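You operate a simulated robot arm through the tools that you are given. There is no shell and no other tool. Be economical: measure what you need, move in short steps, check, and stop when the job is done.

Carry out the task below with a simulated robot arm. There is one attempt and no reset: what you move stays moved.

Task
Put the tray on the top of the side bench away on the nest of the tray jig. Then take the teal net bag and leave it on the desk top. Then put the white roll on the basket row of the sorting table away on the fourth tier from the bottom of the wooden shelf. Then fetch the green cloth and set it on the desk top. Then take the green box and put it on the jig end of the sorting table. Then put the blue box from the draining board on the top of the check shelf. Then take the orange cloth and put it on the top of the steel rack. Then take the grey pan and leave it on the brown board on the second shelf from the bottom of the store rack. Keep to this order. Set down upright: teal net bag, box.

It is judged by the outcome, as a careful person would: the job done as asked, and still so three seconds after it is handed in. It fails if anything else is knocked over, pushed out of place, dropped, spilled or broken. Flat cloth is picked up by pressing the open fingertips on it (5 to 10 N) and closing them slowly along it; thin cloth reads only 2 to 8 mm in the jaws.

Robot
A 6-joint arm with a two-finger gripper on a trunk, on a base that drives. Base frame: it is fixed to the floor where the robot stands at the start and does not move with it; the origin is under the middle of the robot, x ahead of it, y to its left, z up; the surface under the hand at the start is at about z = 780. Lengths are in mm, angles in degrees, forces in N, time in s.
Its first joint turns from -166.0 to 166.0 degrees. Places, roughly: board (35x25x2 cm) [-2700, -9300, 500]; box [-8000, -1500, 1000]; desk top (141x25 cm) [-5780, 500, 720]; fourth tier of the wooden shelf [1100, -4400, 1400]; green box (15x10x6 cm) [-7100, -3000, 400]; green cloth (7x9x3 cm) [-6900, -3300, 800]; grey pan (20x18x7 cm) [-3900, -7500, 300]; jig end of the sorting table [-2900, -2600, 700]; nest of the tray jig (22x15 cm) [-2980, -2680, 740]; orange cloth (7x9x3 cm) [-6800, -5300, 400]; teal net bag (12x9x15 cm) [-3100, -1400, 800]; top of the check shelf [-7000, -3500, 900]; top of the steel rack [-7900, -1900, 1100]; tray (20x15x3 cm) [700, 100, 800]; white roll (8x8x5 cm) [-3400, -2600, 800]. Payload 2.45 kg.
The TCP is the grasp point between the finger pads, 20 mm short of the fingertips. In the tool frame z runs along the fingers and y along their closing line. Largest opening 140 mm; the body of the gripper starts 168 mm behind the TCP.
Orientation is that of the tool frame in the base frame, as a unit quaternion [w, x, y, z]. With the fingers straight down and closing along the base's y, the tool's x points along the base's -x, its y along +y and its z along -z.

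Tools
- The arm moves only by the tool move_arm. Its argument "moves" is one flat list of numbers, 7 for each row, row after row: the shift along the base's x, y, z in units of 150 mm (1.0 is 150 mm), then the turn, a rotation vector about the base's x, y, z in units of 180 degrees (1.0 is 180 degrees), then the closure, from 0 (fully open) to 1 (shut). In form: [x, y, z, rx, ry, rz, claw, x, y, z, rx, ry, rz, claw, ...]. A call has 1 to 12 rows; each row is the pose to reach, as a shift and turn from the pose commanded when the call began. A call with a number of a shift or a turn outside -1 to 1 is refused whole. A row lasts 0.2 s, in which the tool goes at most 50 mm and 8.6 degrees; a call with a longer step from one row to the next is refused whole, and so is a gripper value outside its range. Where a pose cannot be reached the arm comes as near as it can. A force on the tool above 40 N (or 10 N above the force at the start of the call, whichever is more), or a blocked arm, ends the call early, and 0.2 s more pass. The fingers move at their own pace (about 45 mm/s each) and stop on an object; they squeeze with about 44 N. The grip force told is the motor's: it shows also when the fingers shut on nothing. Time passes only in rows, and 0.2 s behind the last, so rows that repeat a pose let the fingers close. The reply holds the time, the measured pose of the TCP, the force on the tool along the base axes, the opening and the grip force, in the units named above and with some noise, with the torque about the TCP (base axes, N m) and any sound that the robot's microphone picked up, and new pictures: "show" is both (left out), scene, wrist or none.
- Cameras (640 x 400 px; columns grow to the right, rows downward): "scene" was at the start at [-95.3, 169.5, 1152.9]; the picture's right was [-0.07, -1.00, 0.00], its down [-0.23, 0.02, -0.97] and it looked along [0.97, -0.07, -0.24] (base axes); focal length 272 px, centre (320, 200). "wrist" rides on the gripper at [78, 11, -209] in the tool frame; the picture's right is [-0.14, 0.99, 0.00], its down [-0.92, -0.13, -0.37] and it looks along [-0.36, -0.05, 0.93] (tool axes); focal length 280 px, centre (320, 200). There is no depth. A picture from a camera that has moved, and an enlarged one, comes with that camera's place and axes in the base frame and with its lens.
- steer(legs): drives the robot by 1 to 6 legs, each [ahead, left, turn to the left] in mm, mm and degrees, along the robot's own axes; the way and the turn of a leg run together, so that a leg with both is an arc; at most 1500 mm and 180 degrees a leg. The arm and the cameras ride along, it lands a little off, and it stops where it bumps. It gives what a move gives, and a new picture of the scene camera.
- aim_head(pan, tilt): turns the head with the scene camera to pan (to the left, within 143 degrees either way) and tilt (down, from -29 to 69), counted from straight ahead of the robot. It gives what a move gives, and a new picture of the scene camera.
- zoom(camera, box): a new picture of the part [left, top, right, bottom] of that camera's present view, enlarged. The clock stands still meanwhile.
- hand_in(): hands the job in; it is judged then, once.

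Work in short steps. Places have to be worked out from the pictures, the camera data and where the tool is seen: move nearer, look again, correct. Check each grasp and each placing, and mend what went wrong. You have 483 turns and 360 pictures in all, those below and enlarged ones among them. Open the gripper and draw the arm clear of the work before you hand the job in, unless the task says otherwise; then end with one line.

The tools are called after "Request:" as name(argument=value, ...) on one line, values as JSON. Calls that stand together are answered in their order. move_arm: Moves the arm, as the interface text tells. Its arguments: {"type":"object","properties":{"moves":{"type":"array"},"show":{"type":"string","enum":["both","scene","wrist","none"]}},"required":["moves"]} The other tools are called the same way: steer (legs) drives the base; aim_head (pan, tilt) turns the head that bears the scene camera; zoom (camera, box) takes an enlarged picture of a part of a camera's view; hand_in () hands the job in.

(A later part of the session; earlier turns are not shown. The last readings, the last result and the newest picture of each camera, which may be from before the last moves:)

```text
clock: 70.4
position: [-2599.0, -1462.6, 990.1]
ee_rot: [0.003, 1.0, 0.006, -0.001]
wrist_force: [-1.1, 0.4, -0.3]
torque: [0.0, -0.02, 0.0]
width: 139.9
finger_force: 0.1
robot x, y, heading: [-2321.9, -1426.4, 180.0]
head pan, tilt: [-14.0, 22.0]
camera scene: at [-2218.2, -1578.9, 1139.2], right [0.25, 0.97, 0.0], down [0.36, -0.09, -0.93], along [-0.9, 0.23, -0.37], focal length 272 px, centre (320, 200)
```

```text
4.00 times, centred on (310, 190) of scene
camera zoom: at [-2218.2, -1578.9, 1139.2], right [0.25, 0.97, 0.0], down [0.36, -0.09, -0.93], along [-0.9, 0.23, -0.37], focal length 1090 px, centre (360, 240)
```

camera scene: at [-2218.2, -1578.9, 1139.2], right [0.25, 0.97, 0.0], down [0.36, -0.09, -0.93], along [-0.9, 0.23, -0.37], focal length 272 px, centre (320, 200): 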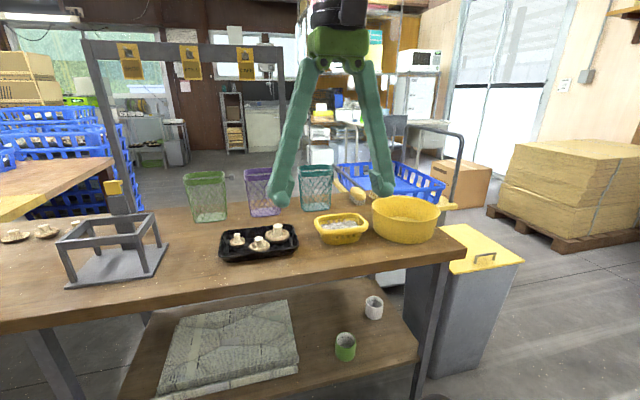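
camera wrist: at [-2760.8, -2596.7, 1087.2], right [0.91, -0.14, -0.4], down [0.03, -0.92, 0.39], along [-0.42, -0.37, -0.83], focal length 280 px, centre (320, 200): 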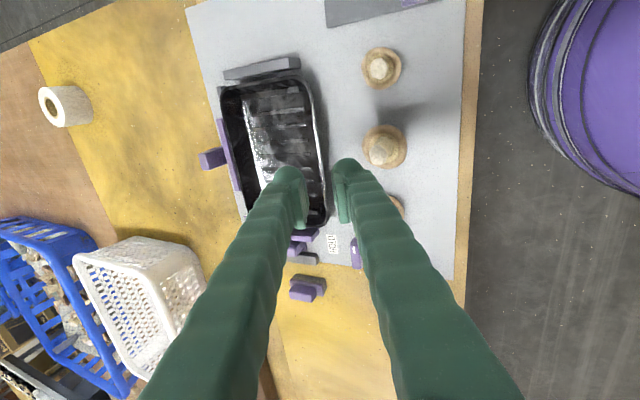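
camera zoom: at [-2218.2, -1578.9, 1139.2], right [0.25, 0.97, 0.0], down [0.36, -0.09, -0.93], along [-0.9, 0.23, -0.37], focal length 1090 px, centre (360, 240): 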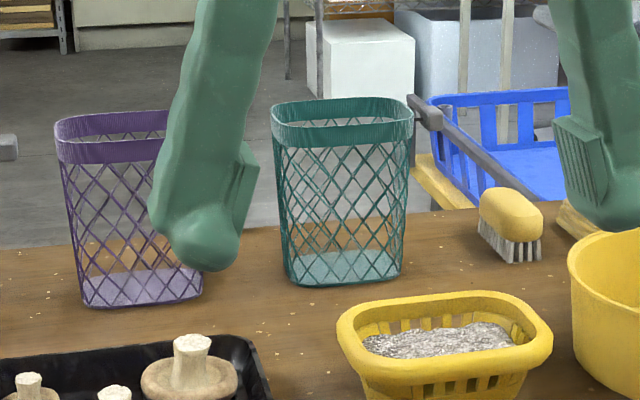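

It's an open net basket with a rim band, about 121 mm wide, its centre near (-3121,-1364) and its rim at z≈892. I'll pinch its right (+y) wall near (-3121,-1306), starting with the approach at height.

Request:
move_arm(moves=[-0.3, 0.1, 0.05, 0, 0, 0, 0.6, -0.6, 0.2, 0.1, 0, 0, 0, 0.6, -0.9, 0.3, 0.1, 0, 0, 0, 0.6, -1, 0.4, 0.1, 0, 0, 0, 0.6], show="none")

Request:
move_arm(moves=[-0.3, 0.1, 0, 0, 0, 0, 0.6, -0.6, 0.2, 0, 0, 0, 0, 0.6, -0.9, 0.3, 0, 0, 0, 0, 0.6, -1, 0.4, 0, 0, 0, 0, 0.6], show="none")

Request:
move_arm(moves=[-0.3, 0.05, 0, 0, 0, 0, 0.6, -0.6, 0.1, 0, 0, 0, 0, 0.6, -0.9, 0.2, 0, 0, 0, 0, 0.6, -1, 0.2, 0, 0, 0, 0, 0.6])

```text
clock: 71.4
position: [-2750.4, -1403.8, 1003.5]
ee_rot: [0.003, 1.0, 0.007, 0.0]
wrist_force: [-0.2, 0.7, 0.0]
torque: [-0.02, 0.02, 0.03]
width: 56.0
finger_force: 0.0
robot x, y, heading: [-2319.8, -1427.6, 179.8]
head pan, tilt: [-14.0, 22.0]
```

```text
clock: 72.4
position: [-2902.4, -1342.6, 1003.2]
ee_rot: [0.003, 1.0, 0.006, -0.001]
wrist_force: [0.4, 0.2, 0.5]
torque: [0.03, 0.02, -0.01]
width: 56.0
finger_force: 0.0
robot x, y, heading: [-2322.5, -1423.2, 179.9]
head pan, tilt: [-14.0, 22.0]
```

```text
clock: 73.4
position: [-3047.6, -1312.8, 1005.0]
ee_rot: [0.002, 1.0, 0.006, -0.001]
wrist_force: [0.9, -0.3, 0.4]
torque: [0.03, 0.02, -0.01]
width: 55.8
finger_force: 0.0
robot x, y, heading: [-2320.4, -1428.4, 179.7]
head pan, tilt: [-14.0, 22.0]
camera scene: at [-2218.2, -1578.9, 1139.2], right [0.25, 0.97, 0.0], down [0.36, -0.09, -0.93], along [-0.9, 0.23, -0.37], focal length 272 px, centre (320, 200)
camera wrist: at [-2970.0, -1322.3, 1213.6], right [-0.13, -0.99, 0.01], down [-0.92, 0.12, 0.37], along [-0.37, 0.04, -0.93], focal length 280 px, centre (320, 200)
```

scene: 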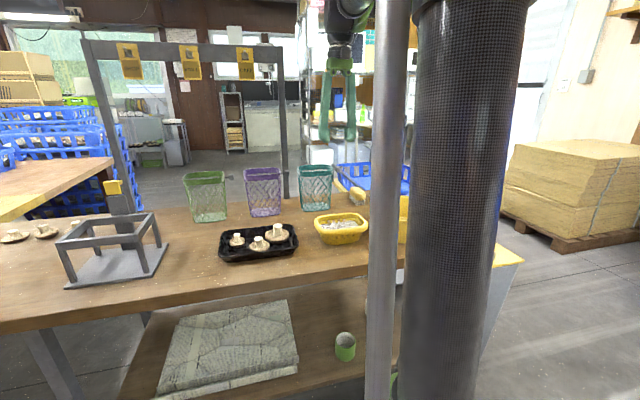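
wrist: 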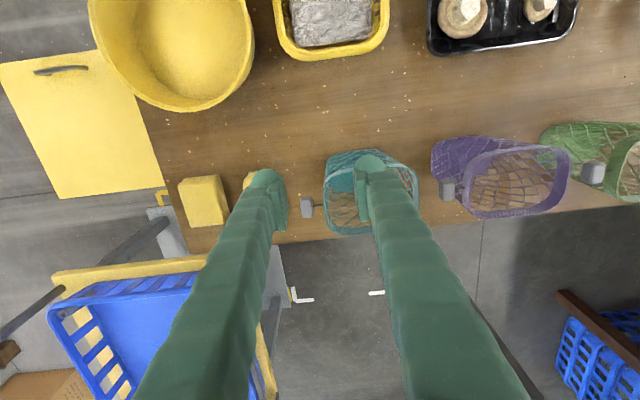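

Request:
zoom(camera="wrist", box=[230, 120, 480, 260])

Request:
zoom(camera="scene", box=[230, 20, 400, 230])

```text
2.56 times, centred on (355, 190) of wrist
camera zoom: at [-2970.0, -1322.3, 1213.6], right [-0.13, -0.99, 0.01], down [-0.92, 0.12, 0.37], along [-0.37, 0.04, -0.93], focal length 718 px, centre (230, 226)
```

zoom: 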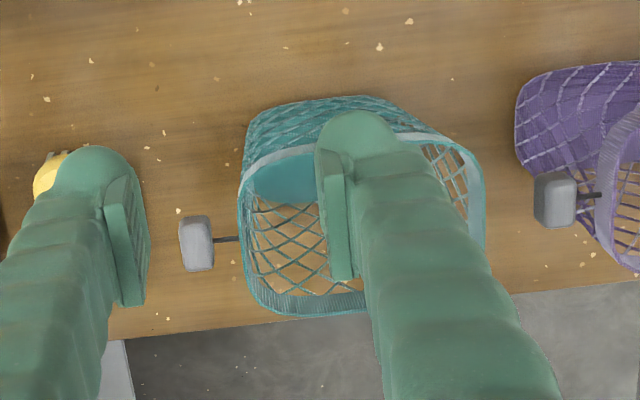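

```text
1.90 times, centred on (315, 125) of scene
camera zoom: at [-2218.2, -1578.9, 1139.2], right [0.25, 0.97, 0.0], down [0.36, -0.09, -0.93], along [-0.9, 0.23, -0.37], focal length 519 px, centre (330, 343)
```

zoom: 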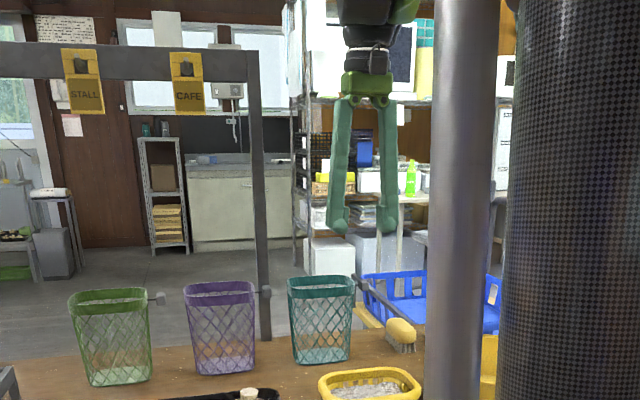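

The grey blob is a tag sticking out of the bag's +y wall, so I'll pinch the front wall instead, at about (-3044,-1370) with its rim at z≈903. I'll rotate the tool 90° and hover above it.

Request:
move_arm(moves=[0, -0.04, 0, 0, 0, 0.045, 0.6, 0, -0.08, 0, 0, 0, 0.09, 0.6, 0, -0.12, 0, 0, 0, 0.135, 0.6, 0, -0.16, 0, 0, 0, 0.18, 0.6, 0, -0.2, 0, 0, 0, 0.225, 0.6, 0, -0.24, 0, 0, 0, 0.27, 0.6, 0, -0.28, 0, 0, 0, 0.315, 0.6, 0, -0.32, 0, 0, 0, 0.36, 0.6, 0.02, -0.36, 0, 0, 0, 0.405, 0.6, 0.02, -0.38, 0, 0, 0, 0.45, 0.6, 0.02, -0.38, -0.1, 0, 0, 0.49, 0.6, 0.02, -0.38, -0.3, 0, 0, 0.5, 0.6])

```text
clock: 76.0
position: [-3046.1, -1369.0, 960.2]
ee_rot: [0.003, 0.702, 0.712, 0.002]
wrist_force: [-0.7, -0.2, 0.1]
torque: [-0.01, 0.0, -0.02]
width: 56.1
finger_force: 0.1
robot x, y, heading: [-2320.8, -1423.7, 179.7]
head pan, tilt: [-14.0, 22.0]
camera scene: at [-2218.4, -1578.9, 1139.3], right [0.25, 0.97, 0.0], down [0.36, -0.09, -0.93], along [-0.9, 0.23, -0.37], focal length 272 px, centre (320, 200)
camera wrist: at [-3038.2, -1289.8, 1168.6], right [0.99, -0.12, 0.01], down [-0.12, -0.92, 0.37], along [-0.04, -0.37, -0.93], focal length 280 px, centre (320, 200)
```

scene: 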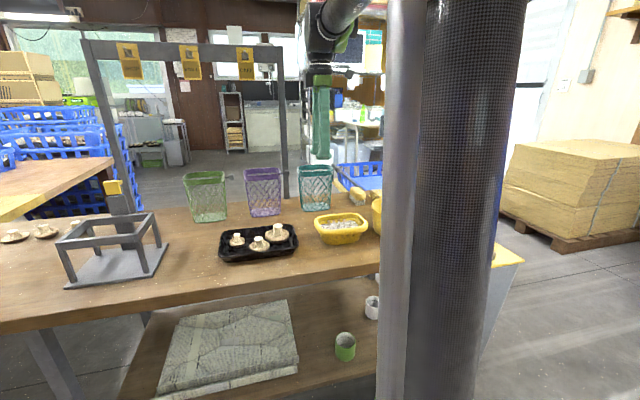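
wrist: 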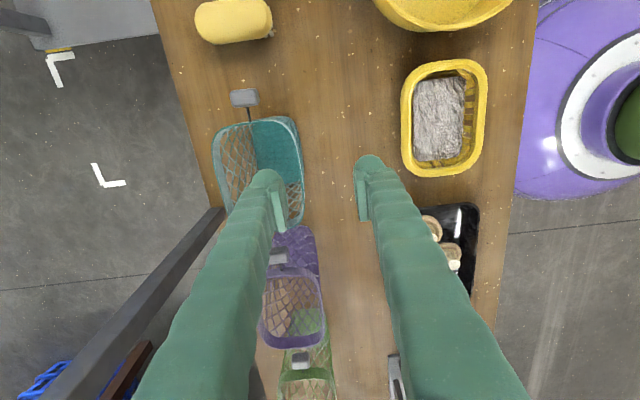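

The front rim now reads x≈-3065, y centre -1366. I'll shift 20 mm and lower onto the rim.

Request:
move_arm(moves=[-0.07, 0.02, 0, 0, 0, 0, 0.6, -0.133, 0.02, -0.05, 0, 0, 0, 0.6, -0.133, 0.02, -0.2, 0, 0, 0, 0.6, -0.133, 0.02, -0.3, 0, 0, 0, 0.6, -0.133, 0.02, -0.3, 0, 0, 0, 0.6])

Request:
zoom(camera="scene", box=[270, 120, 370, 230])

```text
clock: 77.2
position: [-3065.2, -1366.7, 916.8]
ee_rot: [0.003, 0.702, 0.712, 0.0]
wrist_force: [0.2, -0.3, -0.7]
torque: [-0.01, 0.02, -0.02]
width: 55.9
finger_force: 0.0
robot x, y, heading: [-2319.0, -1422.7, 180.0]
head pan, tilt: [-14.0, 22.0]
camera scene: at [-2218.5, -1578.9, 1139.3], right [0.25, 0.97, 0.0], down [0.36, -0.09, -0.93], along [-0.9, 0.23, -0.37], focal length 272 px, centre (320, 200)
camera wrist: at [-3056.9, -1287.5, 1125.0], right [0.99, -0.13, 0.01], down [-0.12, -0.92, 0.37], along [-0.04, -0.37, -0.93], focal length 280 px, centre (320, 200)
```

scene: 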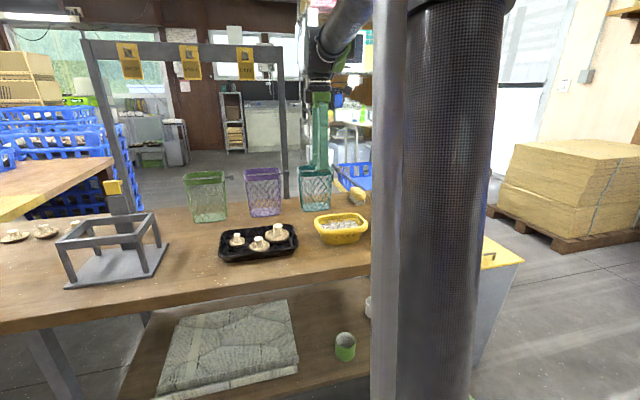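
wrist: 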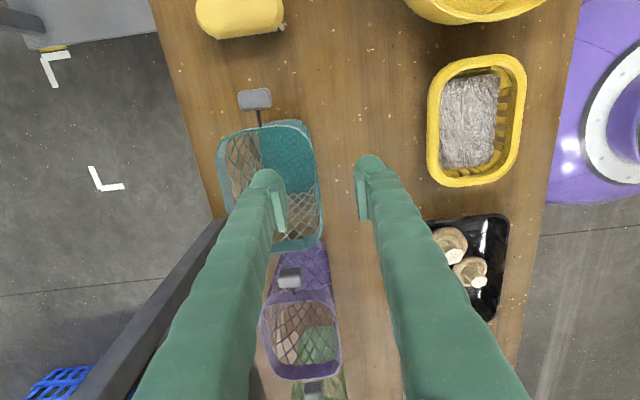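

```text
3.64 times, centred on (320, 175) of scene
camera zoom: at [-2218.5, -1578.9, 1139.3], right [0.25, 0.97, 0.0], down [0.36, -0.09, -0.93], along [-0.9, 0.23, -0.37], focal length 991 px, centre (320, 291)
```

zoom: 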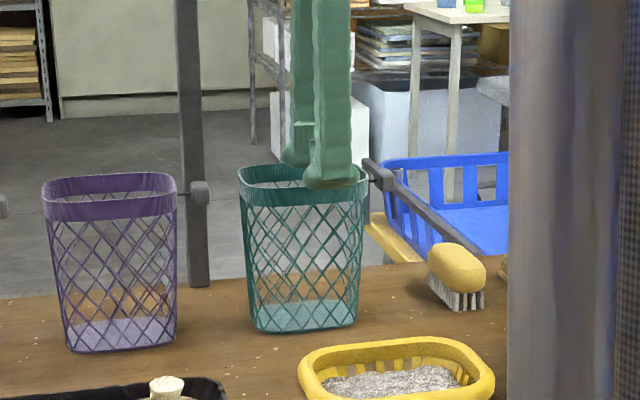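

The rim lies between the fingers; I'll lower 25 mm and close.

Request:
move_arm(moves=[-0.02, 0, -0.08, 0, 0, 0, 0.6, -0.02, 0, -0.17, 0, 0, 0, 0.6, -0.02, 0, -0.17, 0, 0, 0, 0.8, -0.02, 0, -0.17, 0, 0, 0, 1, -0.02, 0, -0.17, 0, 0, 0, 1, -0.02, 0, -0.17, 0, 0, 0, 1, -0.02, 0, -0.17, 0, 0, 0, 1], show="none")

Request:
zoom(camera="scene", box=[270, 120, 370, 230])

```text
clock: 78.8
position: [-3068.2, -1365.4, 891.2]
ee_rot: [0.003, 0.703, 0.711, 0.002]
wrist_force: [0.3, -0.1, -0.1]
torque: [0.05, 0.03, -0.05]
width: 5.9
finger_force: 32.1
robot x, y, heading: [-2322.0, -1424.7, 179.7]
head pan, tilt: [-14.0, 22.0]
```

```text
3.64 times, centred on (320, 175) of scene
camera zoom: at [-2218.5, -1578.9, 1139.3], right [0.25, 0.97, 0.0], down [0.36, -0.09, -0.93], along [-0.9, 0.23, -0.37], focal length 991 px, centre (320, 291)
```

zoom: 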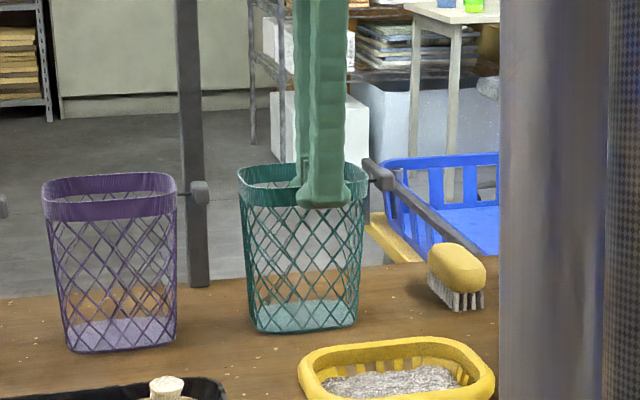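

It's gripped at 5.9 mm. I'll lift, check, and draw back toward the robot.

Request:
move_arm(moves=[0, 0, 0.1, 0, 0, 0, 1, 0, 0, 0.3, 0, 0, 0, 1, 0, 0, 0.6, 0, 0, 0, 1, 0, 0, 0.85, 0, 0, 0, 1, 0, 0, 0.85, 0, 0, 0, 1], show="scene")

Request:
zoom(camera="scene", box=[270, 90, 370, 230])

```text
clock: 80.0
position: [-3066.6, -1367.6, 1020.0]
ee_rot: [0.003, 0.703, 0.711, 0.001]
wrist_force: [0.3, 0.4, 0.2]
torque: [-0.02, -0.01, -0.04]
width: 6.2
finger_force: 31.5
robot x, y, heading: [-2321.7, -1426.7, 179.9]
head pan, tilt: [-14.0, 22.0]
camera scene: at [-2218.5, -1578.9, 1139.3], right [0.25, 0.97, 0.0], down [0.36, -0.09, -0.93], along [-0.9, 0.23, -0.37], focal length 272 px, centre (320, 200)
```

scene: 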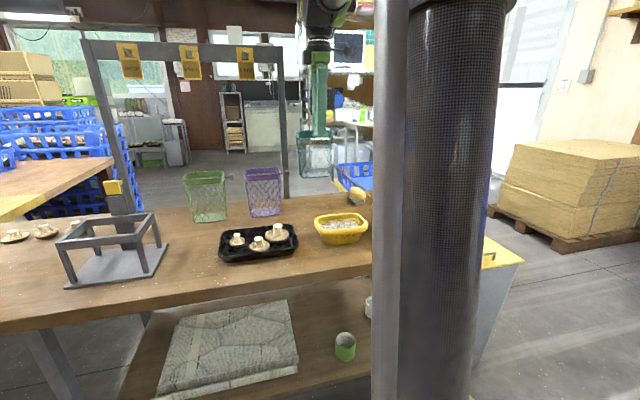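

```text
2.86 times, centred on (320, 160) of scene
camera zoom: at [-2218.5, -1578.9, 1139.3], right [0.25, 0.97, 0.0], down [0.36, -0.09, -0.93], along [-0.9, 0.23, -0.37], focal length 778 px, centre (320, 314)
```

zoom: 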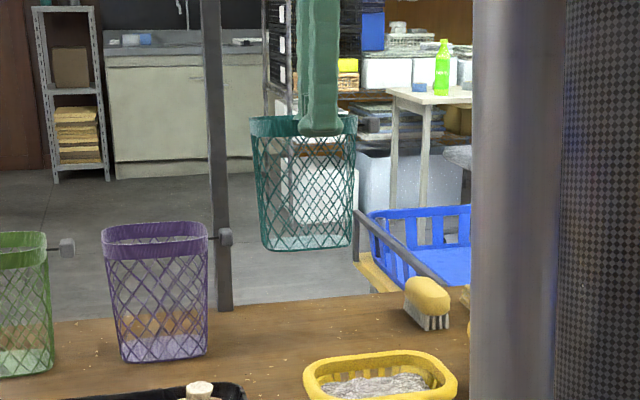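

Request:
move_arm(moves=[0.3, 0, 0.1, 0, 0, 0, 1, 0.6, 0, 0.1, 0, 0, 0, 1, 0.9, 0, 0.1, 0, 0, 0, 1, 1, 0, 0.1, 0, 0, 0, 1])

```text
clock: 81.0
position: [-2919.2, -1366.6, 1030.5]
ee_rot: [0.003, 0.703, 0.711, 0.001]
wrist_force: [-0.1, -0.7, -1.2]
torque: [0.0, -0.06, -0.05]
width: 5.9
finger_force: 31.9
robot x, y, heading: [-2319.7, -1424.1, 179.9]
head pan, tilt: [-14.0, 22.0]
camera scene: at [-2218.6, -1578.9, 1139.3], right [0.25, 0.97, 0.0], down [0.36, -0.09, -0.93], along [-0.9, 0.23, -0.37], focal length 272 px, centre (320, 200)
camera wrist: at [-2910.5, -1288.7, 1238.8], right [0.99, -0.13, 0.01], down [-0.12, -0.92, 0.37], along [-0.04, -0.37, -0.93], focal length 280 px, centre (320, 200)
```

scene: 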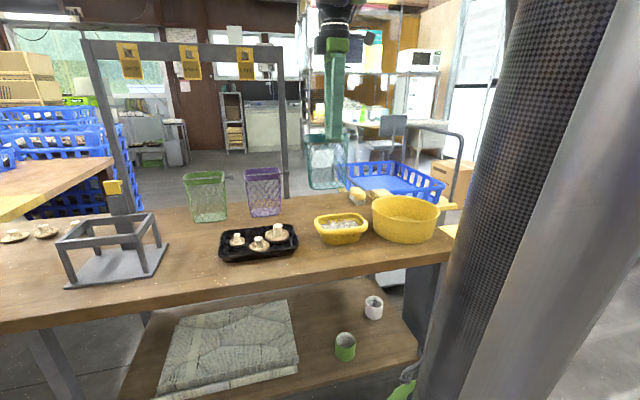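
wrist: 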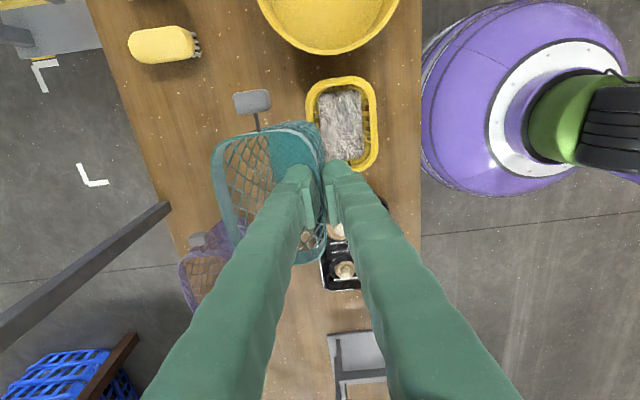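

The bag and its tag are held. The way to the desk runs between the bin and cart (y<-540) and the pallet and carton (y>440), so I'll retract the arm and drive along y≈0 with stops to look.

Request:
move_arm(moves=[0.3, 0, 0, 0, 0, 0, 1, 0.6, 0, 0, 0, 0, 0, 1, 0.9, -0.1, 0, 0, 0, 0, 1, 1, -0.2, 0, 0, 0, 0, 1], show="none")

Request:
move_arm(moves=[0.2, 0, 0, 0, 0, 0, 1, 0.4, 0, 0, 0, 0, 0, 1], show="none")

Request:
steer(legs=[[100, -1430, 0]])

Request:
aim_head(pan=0, tilt=15)

```text
clock: 82.0
position: [-2770.1, -1394.8, 1030.8]
ee_rot: [0.003, 0.703, 0.711, 0.001]
wrist_force: [-0.4, 0.7, 0.3]
torque: [0.01, -0.03, -0.03]
width: 5.9
finger_force: 32.1
robot x, y, heading: [-2318.1, -1426.7, 179.8]
head pan, tilt: [-14.0, 22.0]
```

```text
clock: 82.6
position: [-2711.5, -1398.2, 1031.4]
ee_rot: [0.002, 0.702, 0.712, 0.001]
wrist_force: [-0.4, 0.1, -0.9]
torque: [-0.03, -0.06, 0.02]
width: 5.9
finger_force: 31.8
robot x, y, heading: [-2319.3, -1425.5, 179.8]
head pan, tilt: [-14.0, 22.0]
```

```text
clock: 89.9
position: [-2829.1, 62.0, 1031.1]
ee_rot: [0.003, 0.692, 0.722, 0.002]
wrist_force: [0.0, -0.4, -0.9]
torque: [-0.01, -0.04, -0.01]
width: 6.1
finger_force: 31.1
robot x, y, heading: [-2438.1, 46.1, -178.3]
head pan, tilt: [-14.0, 22.0]
camera scene: at [-2330.8, -103.3, 1139.2], right [0.21, 0.98, 0.0], down [0.37, -0.08, -0.93], along [-0.91, 0.2, -0.37], focal length 272 px, centre (320, 200)
```

scene: 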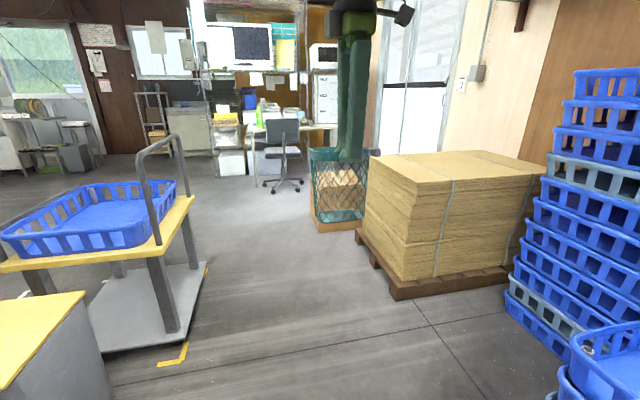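

```text
clock: 90.7
position: [-2828.4, 63.2, 1030.7]
ee_rot: [0.002, 0.692, 0.722, 0.001]
wrist_force: [0.2, -0.4, -1.2]
torque: [-0.03, -0.01, 0.04]
width: 6.1
finger_force: 31.9
robot x, y, heading: [-2434.7, 47.1, -178.3]
head pan, tilt: [0.0, 15.0]
camera scene: at [-2333.6, -125.8, 1150.6], right [-0.03, 1.0, 0.0], down [0.26, 0.01, -0.97], along [-0.97, -0.03, -0.26], focal length 272 px, centre (320, 200)
```

scene: 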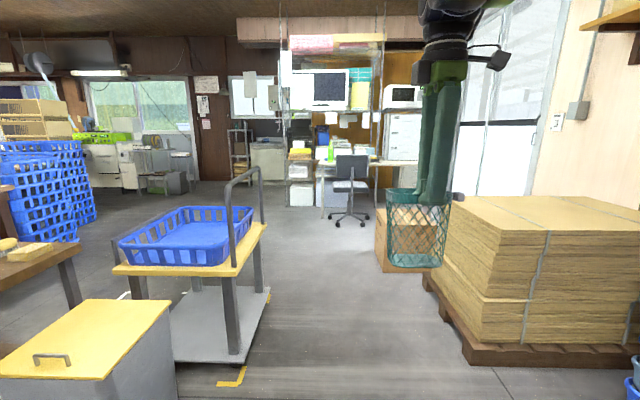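

Request:
zoom(camera="scene", box=[270, 60, 480, 240])

```text
2.22 times, centred on (375, 150) of scene
camera zoom: at [-2333.6, -125.8, 1150.6], right [-0.03, 1.0, 0.0], down [0.26, 0.01, -0.97], along [-0.97, -0.03, -0.26], focal length 605 px, centre (198, 311)
```

zoom: 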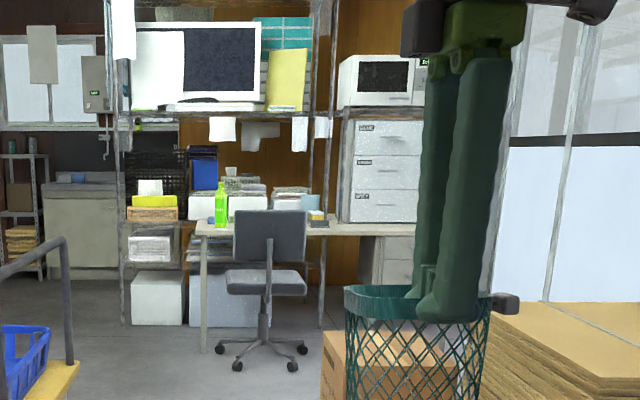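

The corridor's centre is y≈-100. The chair stands before the desk at about (-5480,110). I'll advance to about (-4650,-200) and look at the desk top.

Request:
steer(legs=[[850, 130, -1.7], [850, 0, 0], [500, 120, 0]])

Request:
aim_head(pan=-15, tilt=20)

```text
clock: 101.9
position: [-5019.9, -215.3, 1032.2]
ee_rot: [0.002, 0.697, 0.717, 0.001]
wrist_force: [-0.4, 0.0, 0.1]
torque: [0.02, -0.05, -0.01]
width: 6.0
finger_force: 31.9
robot x, y, heading: [-4625.1, -236.4, -179.1]
head pan, tilt: [0.0, 15.0]
camera scene: at [-4527.3, -409.7, 1150.6], right [-0.02, 1.0, 0.0], down [0.26, 0.0, -0.97], along [-0.97, -0.01, -0.26], focal length 272 px, centre (320, 200)
```

scene: 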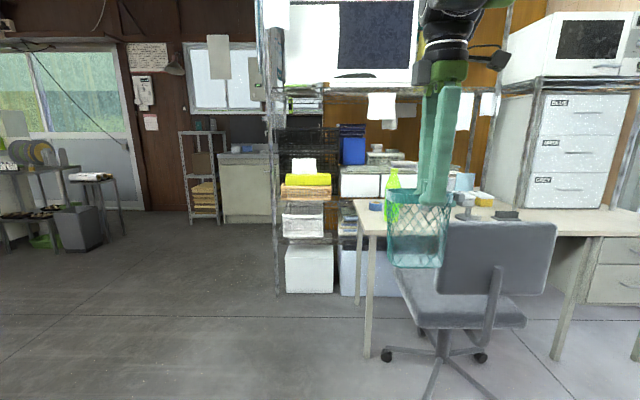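

```text
clock: 102.7
position: [-5020.0, -214.5, 1032.1]
ee_rot: [0.003, 0.696, 0.718, 0.001]
wrist_force: [0.4, -0.9, -0.1]
torque: [0.04, -0.04, 0.01]
width: 6.2
finger_force: 31.6
robot x, y, heading: [-4622.6, -240.4, -179.2]
head pan, tilt: [-15.0, 20.0]
camera scene: at [-4524.2, -385.6, 1142.5], right [0.24, 0.97, 0.0], down [0.33, -0.08, -0.94], along [-0.91, 0.23, -0.34], focal length 272 px, centre (320, 200)
```

scene: 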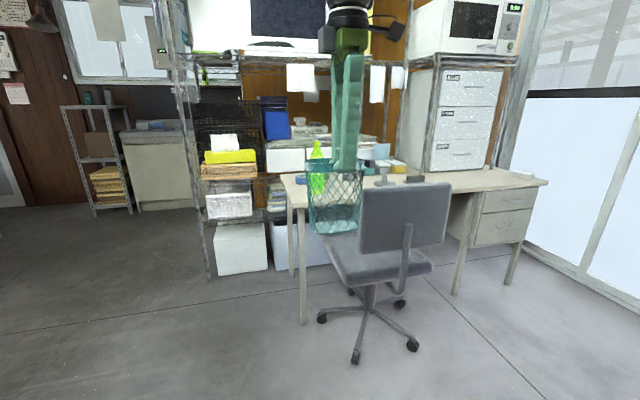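

Request:
zoom(camera="scene", box=[270, 120, 560, 260])

Request:
zoom(camera="wrist", box=[0, 0, 640, 400])

```text
2.21 times, centred on (415, 190) of scene
camera zoom: at [-4524.2, -385.6, 1142.5], right [0.24, 0.97, 0.0], down [0.33, -0.08, -0.94], along [-0.91, 0.23, -0.34], focal length 601 px, centre (110, 222)
```

zoom: 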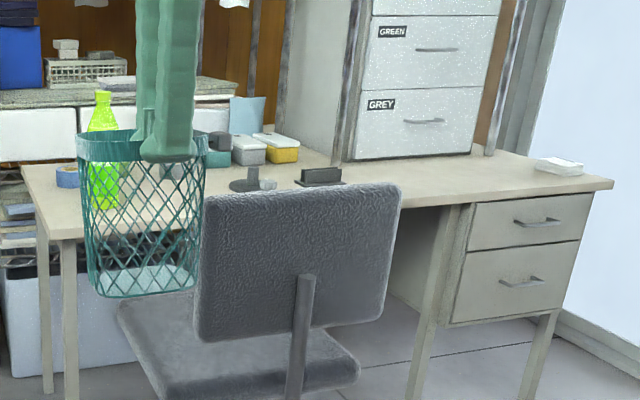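

```text
1.00 times, centred on (320, 200) of wrist (not enlarged: the box is as wide or as high as the picture)
camera zoom: at [-5013.1, -136.1, 1240.3], right [0.99, -0.11, 0.01], down [-0.1, -0.92, 0.37], along [-0.03, -0.37, -0.93], focal length 280 px, centre (320, 200)
```

zoom: 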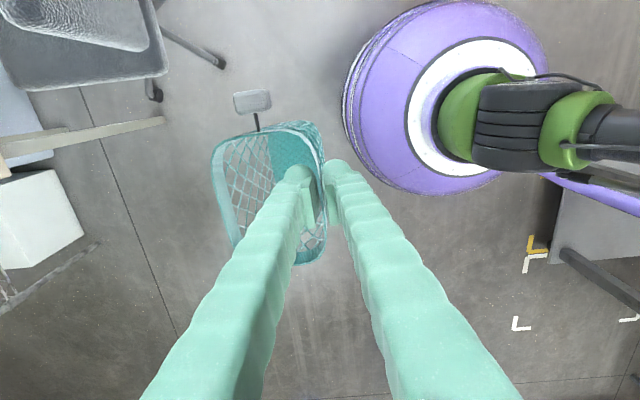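

Desk strip: the bottle is at about (-5752,-86), the grey stand at about (-5829,289), and the chair back top at z≈850. I'll set the bag at about y=105, x -5700…-5780, reaching over the chair; first I raise it, then drive to (-4980,0).

Request:
move_arm(moves=[0, 0, 0.3, 0, 0, 0, 1, 0, 0, 0.6, 0, 0, 0, 1, 0, 0, 0.6, 0, 0, 0, 1], show="none")

Request:
steer(legs=[[350, -230, -1]])

Request:
aim_head(pan=-10, tilt=28)

Request:
zoom(camera="wrist", box=[0, 0, 640, 400])

```text
clock: 103.5
position: [-5019.2, -213.7, 1120.6]
ee_rot: [0.003, 0.696, 0.718, 0.002]
wrist_force: [-0.2, 0.5, -0.7]
torque: [0.01, -0.02, 0.0]
width: 5.8
finger_force: 32.2
robot x, y, heading: [-4627.9, -237.2, -179.2]
head pan, tilt: [-15.0, 20.0]
```

```text
clock: 106.1
position: [-5368.3, 11.2, 1121.6]
ee_rot: [0.002, 0.695, 0.719, 0.001]
wrist_force: [0.4, -0.3, -1.0]
torque: [0.0, -0.01, -0.02]
width: 6.1
finger_force: 31.6
robot x, y, heading: [-4976.1, -8.9, -178.9]
head pan, tilt: [-15.0, 20.0]
camera scene: at [-4872.6, -158.0, 1142.5], right [0.24, 0.97, 0.0], down [0.33, -0.08, -0.94], along [-0.91, 0.23, -0.34], focal length 272 px, centre (320, 200)
```

scene: 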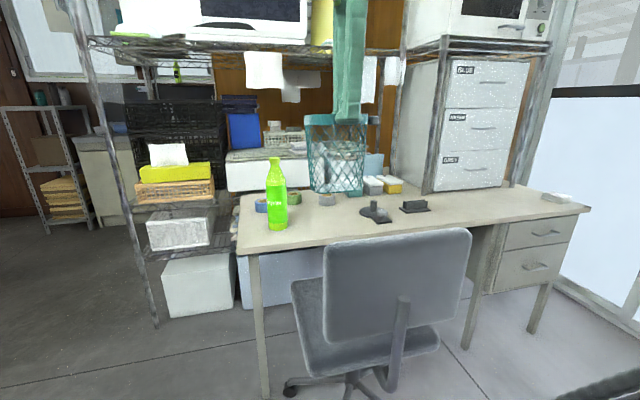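

```text
clock: 106.8
position: [-5368.4, 11.2, 1121.6]
ee_rot: [0.002, 0.695, 0.719, 0.001]
wrist_force: [0.6, 1.3, 0.3]
torque: [-0.01, -0.01, -0.01]
width: 5.9
finger_force: 32.2
robot x, y, heading: [-4976.9, -11.5, -178.8]
head pan, tilt: [-10.0, 28.0]
camera scene: at [-4872.3, -166.2, 1129.6], right [0.15, 0.99, 0.0], down [0.46, -0.07, -0.88], along [-0.87, 0.14, -0.47], focal length 272 px, centre (320, 200)
```

scene: 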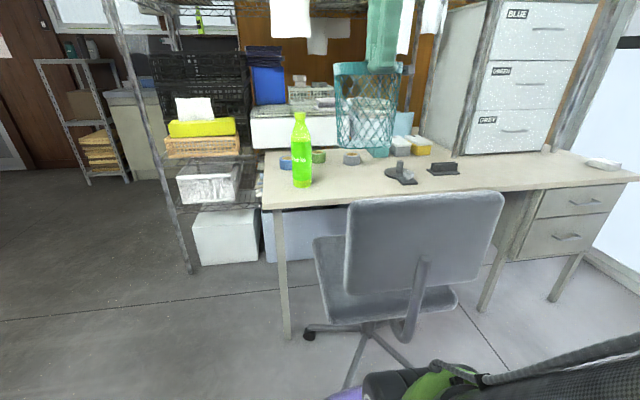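

```text
1.00 times, centred on (320, 200) of wrist (not enlarged: the box is as wide or as high as the picture)
camera zoom: at [-5361.8, 90.8, 1329.7], right [0.99, -0.1, 0.01], down [-0.1, -0.92, 0.37], along [-0.03, -0.37, -0.93], focal length 280 px, centre (320, 200)
```

zoom: 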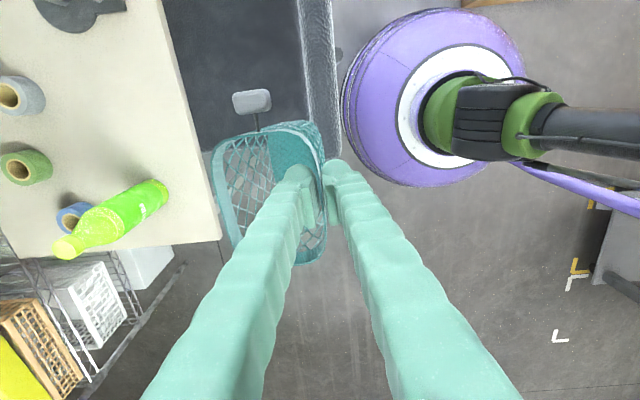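

Desk edge is x≈-5620, and the free spot between bottle (y -89) and stand (y≥233) is good. I'll extend to TCP (-5700,80) at height.

Request:
move_arm(moves=[-0.3, 0.1, 0, 0, 0, 0, 1, -0.6, 0.2, 0, 0, 0, 0, 1, -0.9, 0.3, 0, 0, 0, 0, 1, -1, 0.4, 0, 0, 0, 0, 1], show="none")

Request:
move_arm(moves=[-0.3, 0.03, -0.05, 0, 0.01, 0, 1, -0.6, 0.06, -0.1, 0, 0.02, 0, 1, -0.9, 0.06, -0.3, 0, 0.022, 0, 1, -1, 0.06, -0.5, 0, 0.022, 0, 1], show="none")

Request:
move_arm(moves=[-0.15, 0, -0.2, 0, 0, 0, 1, -0.2, 0, -0.5, 0, 0, 0, 1, -0.2, 0, -0.7, 0, 0, 0, 1, -0.2, 0, -0.7, 0, 0, 0, 1])

```text
clock: 107.8
position: [-5520.0, 74.0, 1122.4]
ee_rot: [0.002, 0.694, 0.72, 0.001]
wrist_force: [0.8, -0.4, -0.1]
torque: [0.0, 0.03, -0.03]
width: 5.9
finger_force: 31.9
robot x, y, heading: [-4976.2, -12.2, -178.9]
head pan, tilt: [-10.0, 28.0]
```

```text
refused: row 3 steps farther than a row can; nothing moved
```

```text
clock: 108.8
position: [-5546.6, 70.9, 1017.8]
ee_rot: [0.002, 0.695, 0.719, 0.002]
wrist_force: [0.0, 0.7, -0.4]
torque: [-0.01, 0.0, 0.0]
width: 5.8
finger_force: 32.2
robot x, y, heading: [-4978.2, -11.3, -179.0]
head pan, tilt: [-10.0, 28.0]
camera scene: at [-4872.4, -166.2, 1129.6], right [0.15, 0.99, 0.0], down [0.46, -0.07, -0.88], along [-0.87, 0.14, -0.47], focal length 272 px, centre (320, 200)
camera wrist: at [-5540.2, 150.0, 1226.1], right [0.99, -0.1, 0.01], down [-0.1, -0.92, 0.37], along [-0.03, -0.37, -0.93], focal length 280 px, centre (320, 200)
```

scene: 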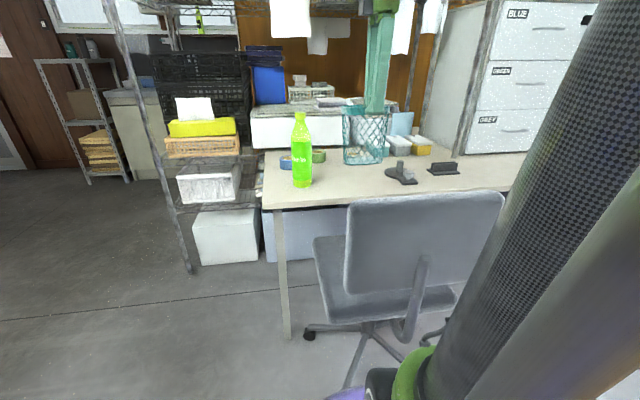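
wrist: 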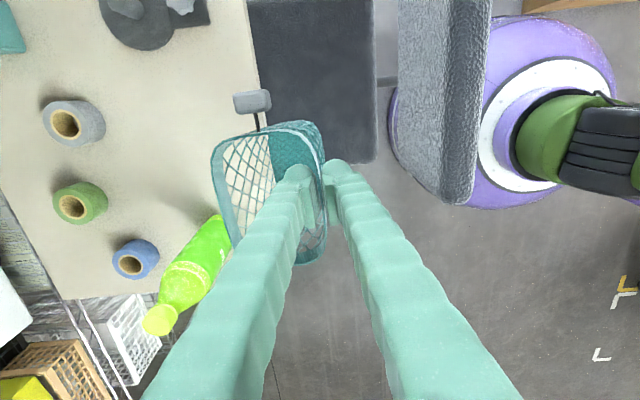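

Request:
move_arm(moves=[-0.25, 0.05, 0, 0, 0.01, 0, 1, -0.5, 0.09, 0, 0, 0.022, 0, 1, -0.75, 0.09, 0, 0, 0.022, 0, 1, -1, 0.09, -0.1, 0, 0.022, 0, 1, -1, 0.09, -0.4, 0, 0.022, 0, 1, -1, 0.09, -0.7, 0, 0.022, 0, 1, -1, 0.09, -0.8, 0, 0.022, 0, 1, -1, 0.09, -0.8, 0, 0.022, 0, 1])

Request:
zoom(camera="scene", box=[270, 80, 460, 220])

```text
clock: 110.6
position: [-5698.8, 84.8, 896.8]
ee_rot: [-0.022, 0.694, 0.719, -0.021]
wrist_force: [0.4, 0.1, -1.2]
torque: [-0.03, -0.04, -0.01]
width: 5.8
finger_force: 31.8
robot x, y, heading: [-4978.0, -6.5, -178.7]
head pan, tilt: [-10.0, 28.0]
camera scene: at [-4872.5, -166.2, 1129.6], right [0.15, 0.99, 0.0], down [0.46, -0.07, -0.88], along [-0.87, 0.14, -0.47], focal length 272 px, centre (320, 200)
camera wrist: at [-5677.6, 163.4, 1104.1], right [0.99, -0.1, -0.06], down [-0.07, -0.92, 0.37], along [-0.1, -0.37, -0.93], focal length 280 px, centre (320, 200)
```

scene: 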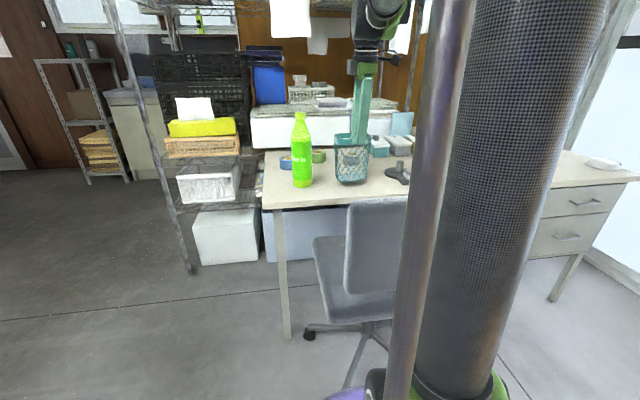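
wrist: 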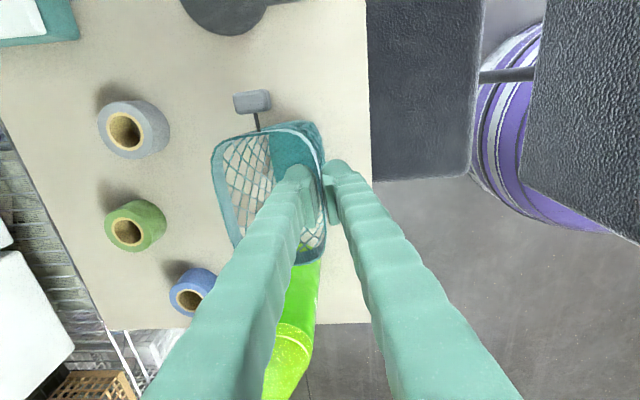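

```text
2.86 times, centred on (365, 150) of scene
camera zoom: at [-4872.5, -166.2, 1129.6], right [0.15, 0.99, 0.0], down [0.46, -0.07, -0.88], along [-0.87, 0.14, -0.47], focal length 778 px, centre (191, 343)
```

zoom: 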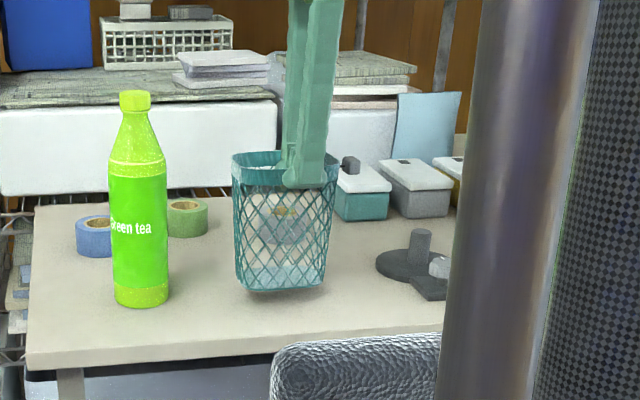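

It's well placed; I'll lower gently to contact.

Request:
move_arm(moves=[0, 0, -0.07, 0, 0, 0, 1, 0, 0, -0.12, 0, 0, 0, 1, 0, 0, -0.16, 0, 0, 0, 1, 0, 0, -0.19, 0, 0, 0, 1, 0, 0, -0.22, 0, 0, 0, 1, 0, 0, -0.22, 0, 0, 0, 1], show="none")

Request:
zoom(camera="scene", box=[270, 80, 460, 220])

```text
clock: 112.0
position: [-5698.0, 85.2, 863.3]
ee_rot: [-0.023, 0.694, 0.719, -0.023]
wrist_force: [0.7, 1.6, 38.2]
torque: [0.03, 0.0, 0.05]
width: 5.8
finger_force: 31.6
robot x, y, heading: [-4977.2, -9.0, -179.2]
head pan, tilt: [-10.0, 28.0]
```

```text
2.86 times, centred on (365, 150) of scene
camera zoom: at [-4871.3, -166.3, 1129.5], right [0.15, 0.99, 0.0], down [0.46, -0.07, -0.88], along [-0.87, 0.14, -0.47], focal length 778 px, centre (191, 343)
```

zoom: 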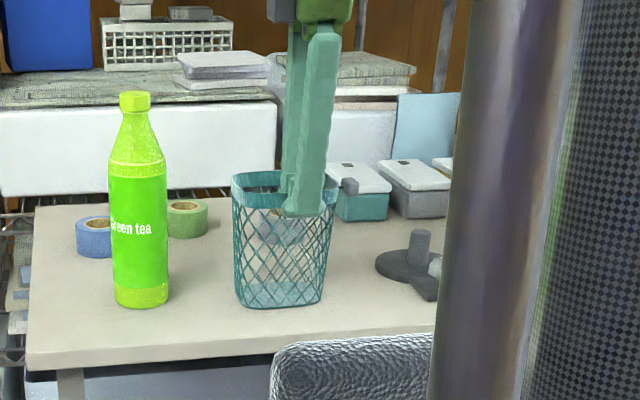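

Contact made. I'll ease up a little, open, and withdraw straight up.

Request:
move_arm(moves=[0, 0, 0.015, 0, 0, 0, 1, 0, 0, 0.015, 0, 0, 0, 0.9, 0, 0, 0.015, 0, 0, 0, 0.75, 0, 0, 0.015, 0, 0, 0, 0.75, 0, 0, 0.015, 0, 0, 0, 0.75, 0, 0, 0.2, 0, 0, 0, 0.75, 0, 0, 0.4, 0, 0, 0, 0.75, 0, 0, 0.65, 0, 0, 0, 0.75, 0, 0, 0.9, 0, 0, 0, 0.75], show="none")

Request:
zoom(camera="scene", box=[270, 80, 460, 220])

```text
clock: 114.0
position: [-5701.0, 88.0, 997.6]
ee_rot: [-0.022, 0.694, 0.719, -0.023]
wrist_force: [-0.5, -0.3, -0.4]
torque: [0.02, 0.04, 0.0]
width: 35.0
finger_force: 0.0
robot x, y, heading: [-4978.8, -10.4, -178.8]
head pan, tilt: [-10.0, 28.0]
```

```text
2.86 times, centred on (365, 150) of scene
camera zoom: at [-4872.5, -166.2, 1129.6], right [0.15, 0.99, 0.0], down [0.46, -0.07, -0.88], along [-0.87, 0.14, -0.47], focal length 778 px, centre (191, 343)
```

zoom: 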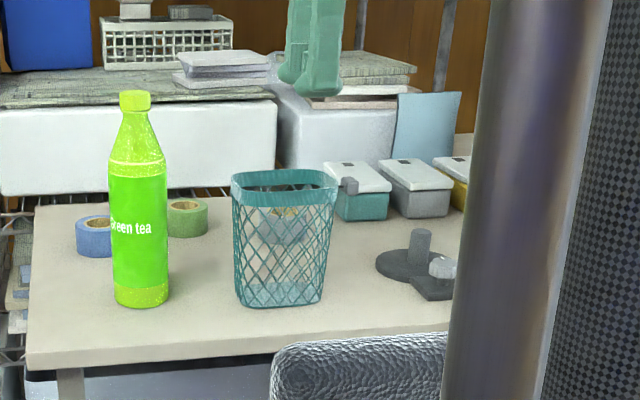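

The bag stands upright. Next is the white roll: I'll retract, back out along the corridor, and drive to the front of the sorting table.

Request:
move_arm(moves=[0.2, 0, 0.2, 0, -0.011, 0, 0.6, 0.5, 0, 0.3, 0, -0.022, 0, 0.6, 0.8, 0, 0.3, 0, -0.022, 0, 0.6, 1, 0, 0.3, 0, -0.022, 0, 0.6], show="none")

Request:
move_arm(moves=[0.3, -0.1, 0, 0, 0, -0.045, 0.3, 0.6, -0.2, 0, 0, 0, -0.09, 0.3, 0.9, -0.3, 0, 0, 0, -0.135, 0.3, 1, -0.4, 0, 0, 0, -0.18, 0.3, 1, -0.4, 0, 0, 0, -0.225, 0.3, 1, -0.4, 0, 0, 0, -0.27, 0.3, 1, -0.4, 0, 0, 0, -0.315, 0.3, 1, -0.4, 0, 0, 0, -0.36, 0.3, 1, -0.4, 0, 0, 0, -0.405, 0.3, 1, -0.4, 0, 0, 0, -0.45, 0.3, 1, -0.4, 0, 0, 0, -0.495, 0.3], show="none")

Request:
move_arm(moves=[0.3, 0, 0, 0, 0, 0, 0.3, 0.6, 0, 0, 0, 0, 0, 0.3], show="none")

Request:
steer(legs=[[-400, 90, -1], [-1100, 0, 0], [-1220, 0, 0]])

```text
clock: 115.0
position: [-5547.9, 84.3, 1042.3]
ee_rot: [0.003, 0.695, 0.719, 0.002]
wrist_force: [-0.9, -0.8, -0.9]
torque: [-0.04, -0.05, 0.01]
width: 56.1
finger_force: 0.1
robot x, y, heading: [-4980.3, -6.9, -178.8]
head pan, tilt: [-10.0, 28.0]
```

```text
clock: 117.4
position: [-5398.9, 24.7, 1042.2]
ee_rot: [0.002, 1.0, 0.024, -0.001]
wrist_force: [-0.3, 0.6, 0.6]
torque: [0.02, 0.0, -0.04]
width: 98.0
finger_force: 0.0
robot x, y, heading: [-4979.3, -9.3, -178.9]
head pan, tilt: [-10.0, 28.0]
```

```text
clock: 118.0
position: [-5309.4, 26.6, 1042.7]
ee_rot: [0.003, 1.0, 0.025, -0.001]
wrist_force: [-0.2, -0.2, -0.2]
torque: [-0.01, -0.01, 0.0]
width: 97.9
finger_force: 0.0
robot x, y, heading: [-4975.8, -9.5, -178.9]
head pan, tilt: [-10.0, 28.0]
```

```text
clock: 131.7
position: [-2556.6, -19.3, 1042.1]
ee_rot: [0.002, 1.0, 0.012, -0.001]
wrist_force: [0.3, -0.4, -0.2]
torque: [-0.03, 0.02, -0.01]
width: 98.1
finger_force: 0.0
robot x, y, heading: [-2225.9, -63.4, 179.5]
head pan, tilt: [-10.0, 28.0]
camera scene: at [-2124.8, -223.2, 1129.6], right [0.18, 0.98, 0.0], down [0.46, -0.08, -0.88], along [-0.87, 0.16, -0.47], focal length 272 px, centre (320, 200)
```

scene: 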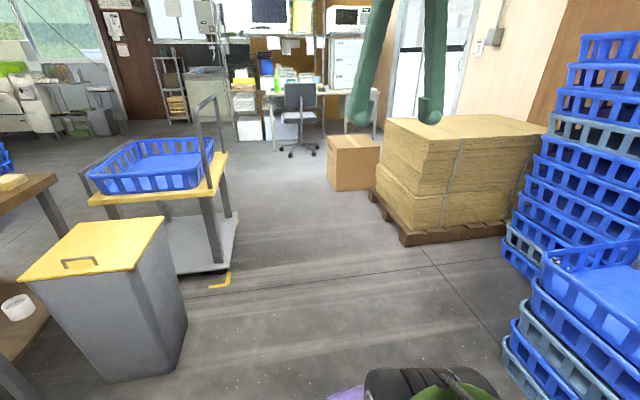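

Request:
steer(legs=[[0, 1400, 0], [0, 1410, 0.5]])

Request:
aim_head(pan=-5, tilt=25)

```text
clock: 145.3
position: [-2543.4, -2860.0, 1042.1]
ee_rot: [0.003, 0.999, 0.039, -0.001]
wrist_force: [-0.4, 0.5, 0.2]
torque: [0.02, 0.06, -0.03]
width: 98.3
finger_force: 0.0
robot x, y, heading: [-2210.5, -2884.2, -177.1]
head pan, tilt: [-10.0, 28.0]
camera scene: at [-2101.2, -3039.7, 1129.6], right [0.12, 0.99, 0.0], down [0.47, -0.06, -0.88], along [-0.88, 0.11, -0.47], focal length 272 px, centre (320, 200)
```

scene: 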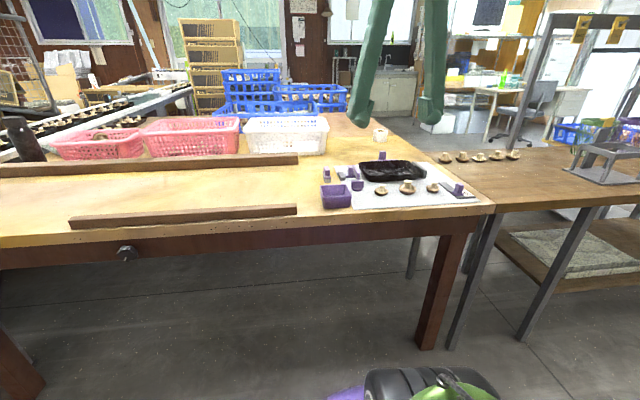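

```text
clock: 146.0
position: [-2544.5, -2860.3, 1041.9]
ee_rot: [0.003, 0.999, 0.04, -0.001]
wrist_force: [0.0, -0.3, -0.2]
torque: [0.04, 0.04, 0.0]
width: 98.1
finger_force: 0.0
robot x, y, heading: [-2209.6, -2888.4, -177.2]
head pan, tilt: [-5.0, 25.0]
camera scene: at [-2102.8, -3047.6, 1134.4], right [0.04, 1.0, 0.0], down [0.42, -0.02, -0.91], along [-0.91, 0.03, -0.42], focal length 272 px, centre (320, 200)
```

scene: 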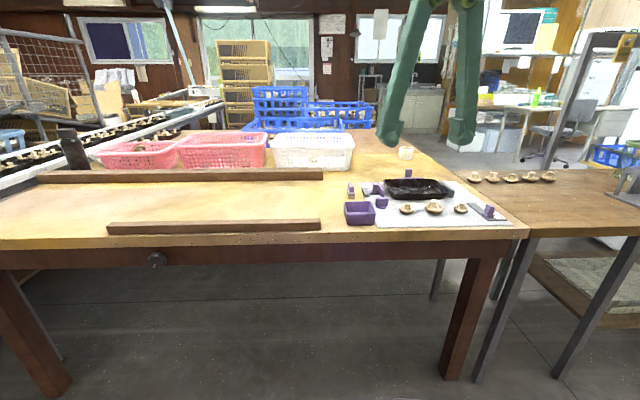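

The space under the table is clear: the apron bottom is at about z 616 and the base is about 300 high. I'll drive in so the base slips under the edge to reach the roll.

Request:
steer(legs=[[380, 10, -2.8]])

Request:
aim_head(pan=-10, tilt=25)

Request:
zoom(camera="wrist", box=[0, 0, 640, 400])

```text
clock: 148.4
position: [-2920.2, -2856.5, 1041.2]
ee_rot: [0.002, 1.0, 0.01, -0.001]
wrist_force: [-0.1, 0.5, 0.3]
torque: [-0.03, -0.02, -0.04]
width: 97.8
finger_force: 0.0
robot x, y, heading: [-2587.1, -2904.1, 179.2]
head pan, tilt: [-5.0, 25.0]
camera scene: at [-2490.9, -3071.2, 1134.4], right [0.1, 1.0, 0.0], down [0.42, -0.04, -0.91], along [-0.9, 0.09, -0.42], focal length 272 px, centre (320, 200)
```

scene: 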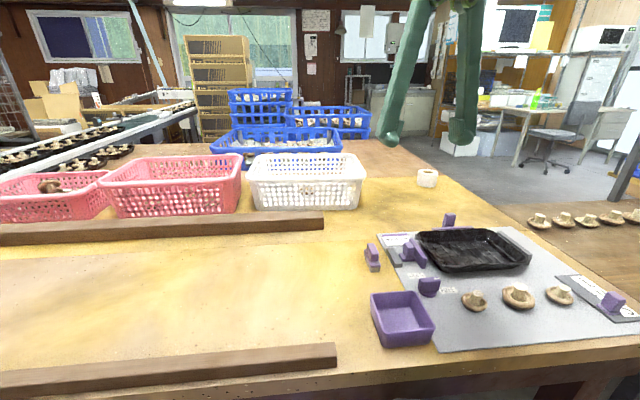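

```text
clock: 149.1
position: [-2920.4, -2857.9, 1042.6]
ee_rot: [0.002, 1.0, 0.011, -0.001]
wrist_force: [-0.3, -0.2, -0.4]
torque: [-0.01, 0.0, 0.03]
width: 97.9
finger_force: 0.1
robot x, y, heading: [-2589.0, -2904.5, 179.6]
head pan, tilt: [-10.0, 25.0]
camera scene: at [-2489.7, -3063.3, 1134.4], right [0.18, 0.98, 0.0], down [0.42, -0.08, -0.91], along [-0.89, 0.17, -0.42], focal length 272 px, centre (320, 200)
```

scene: 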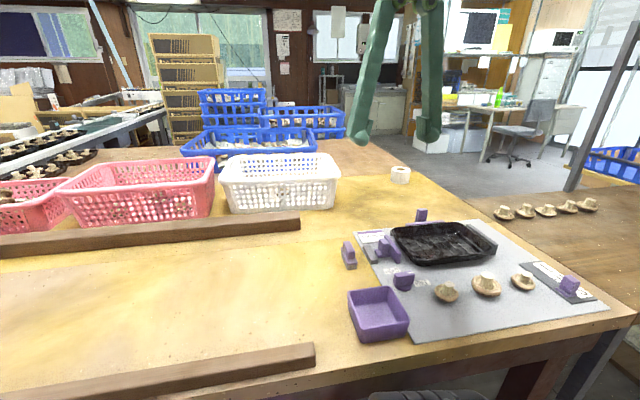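

```text
1.00 times, centred on (320, 200) of wrist (not enlarged: the box is as wide or as high as the picture)
camera zoom: at [-2841.8, -2865.5, 1250.7], right [-0.12, -0.99, 0.01], down [-0.92, 0.11, 0.37], along [-0.37, 0.04, -0.93], focal length 280 px, centre (320, 200)
```

zoom: 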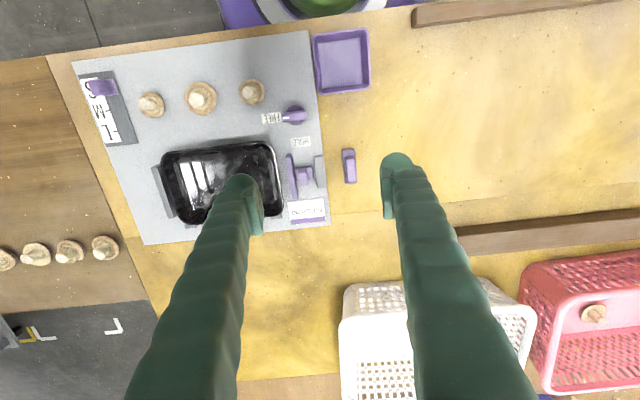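

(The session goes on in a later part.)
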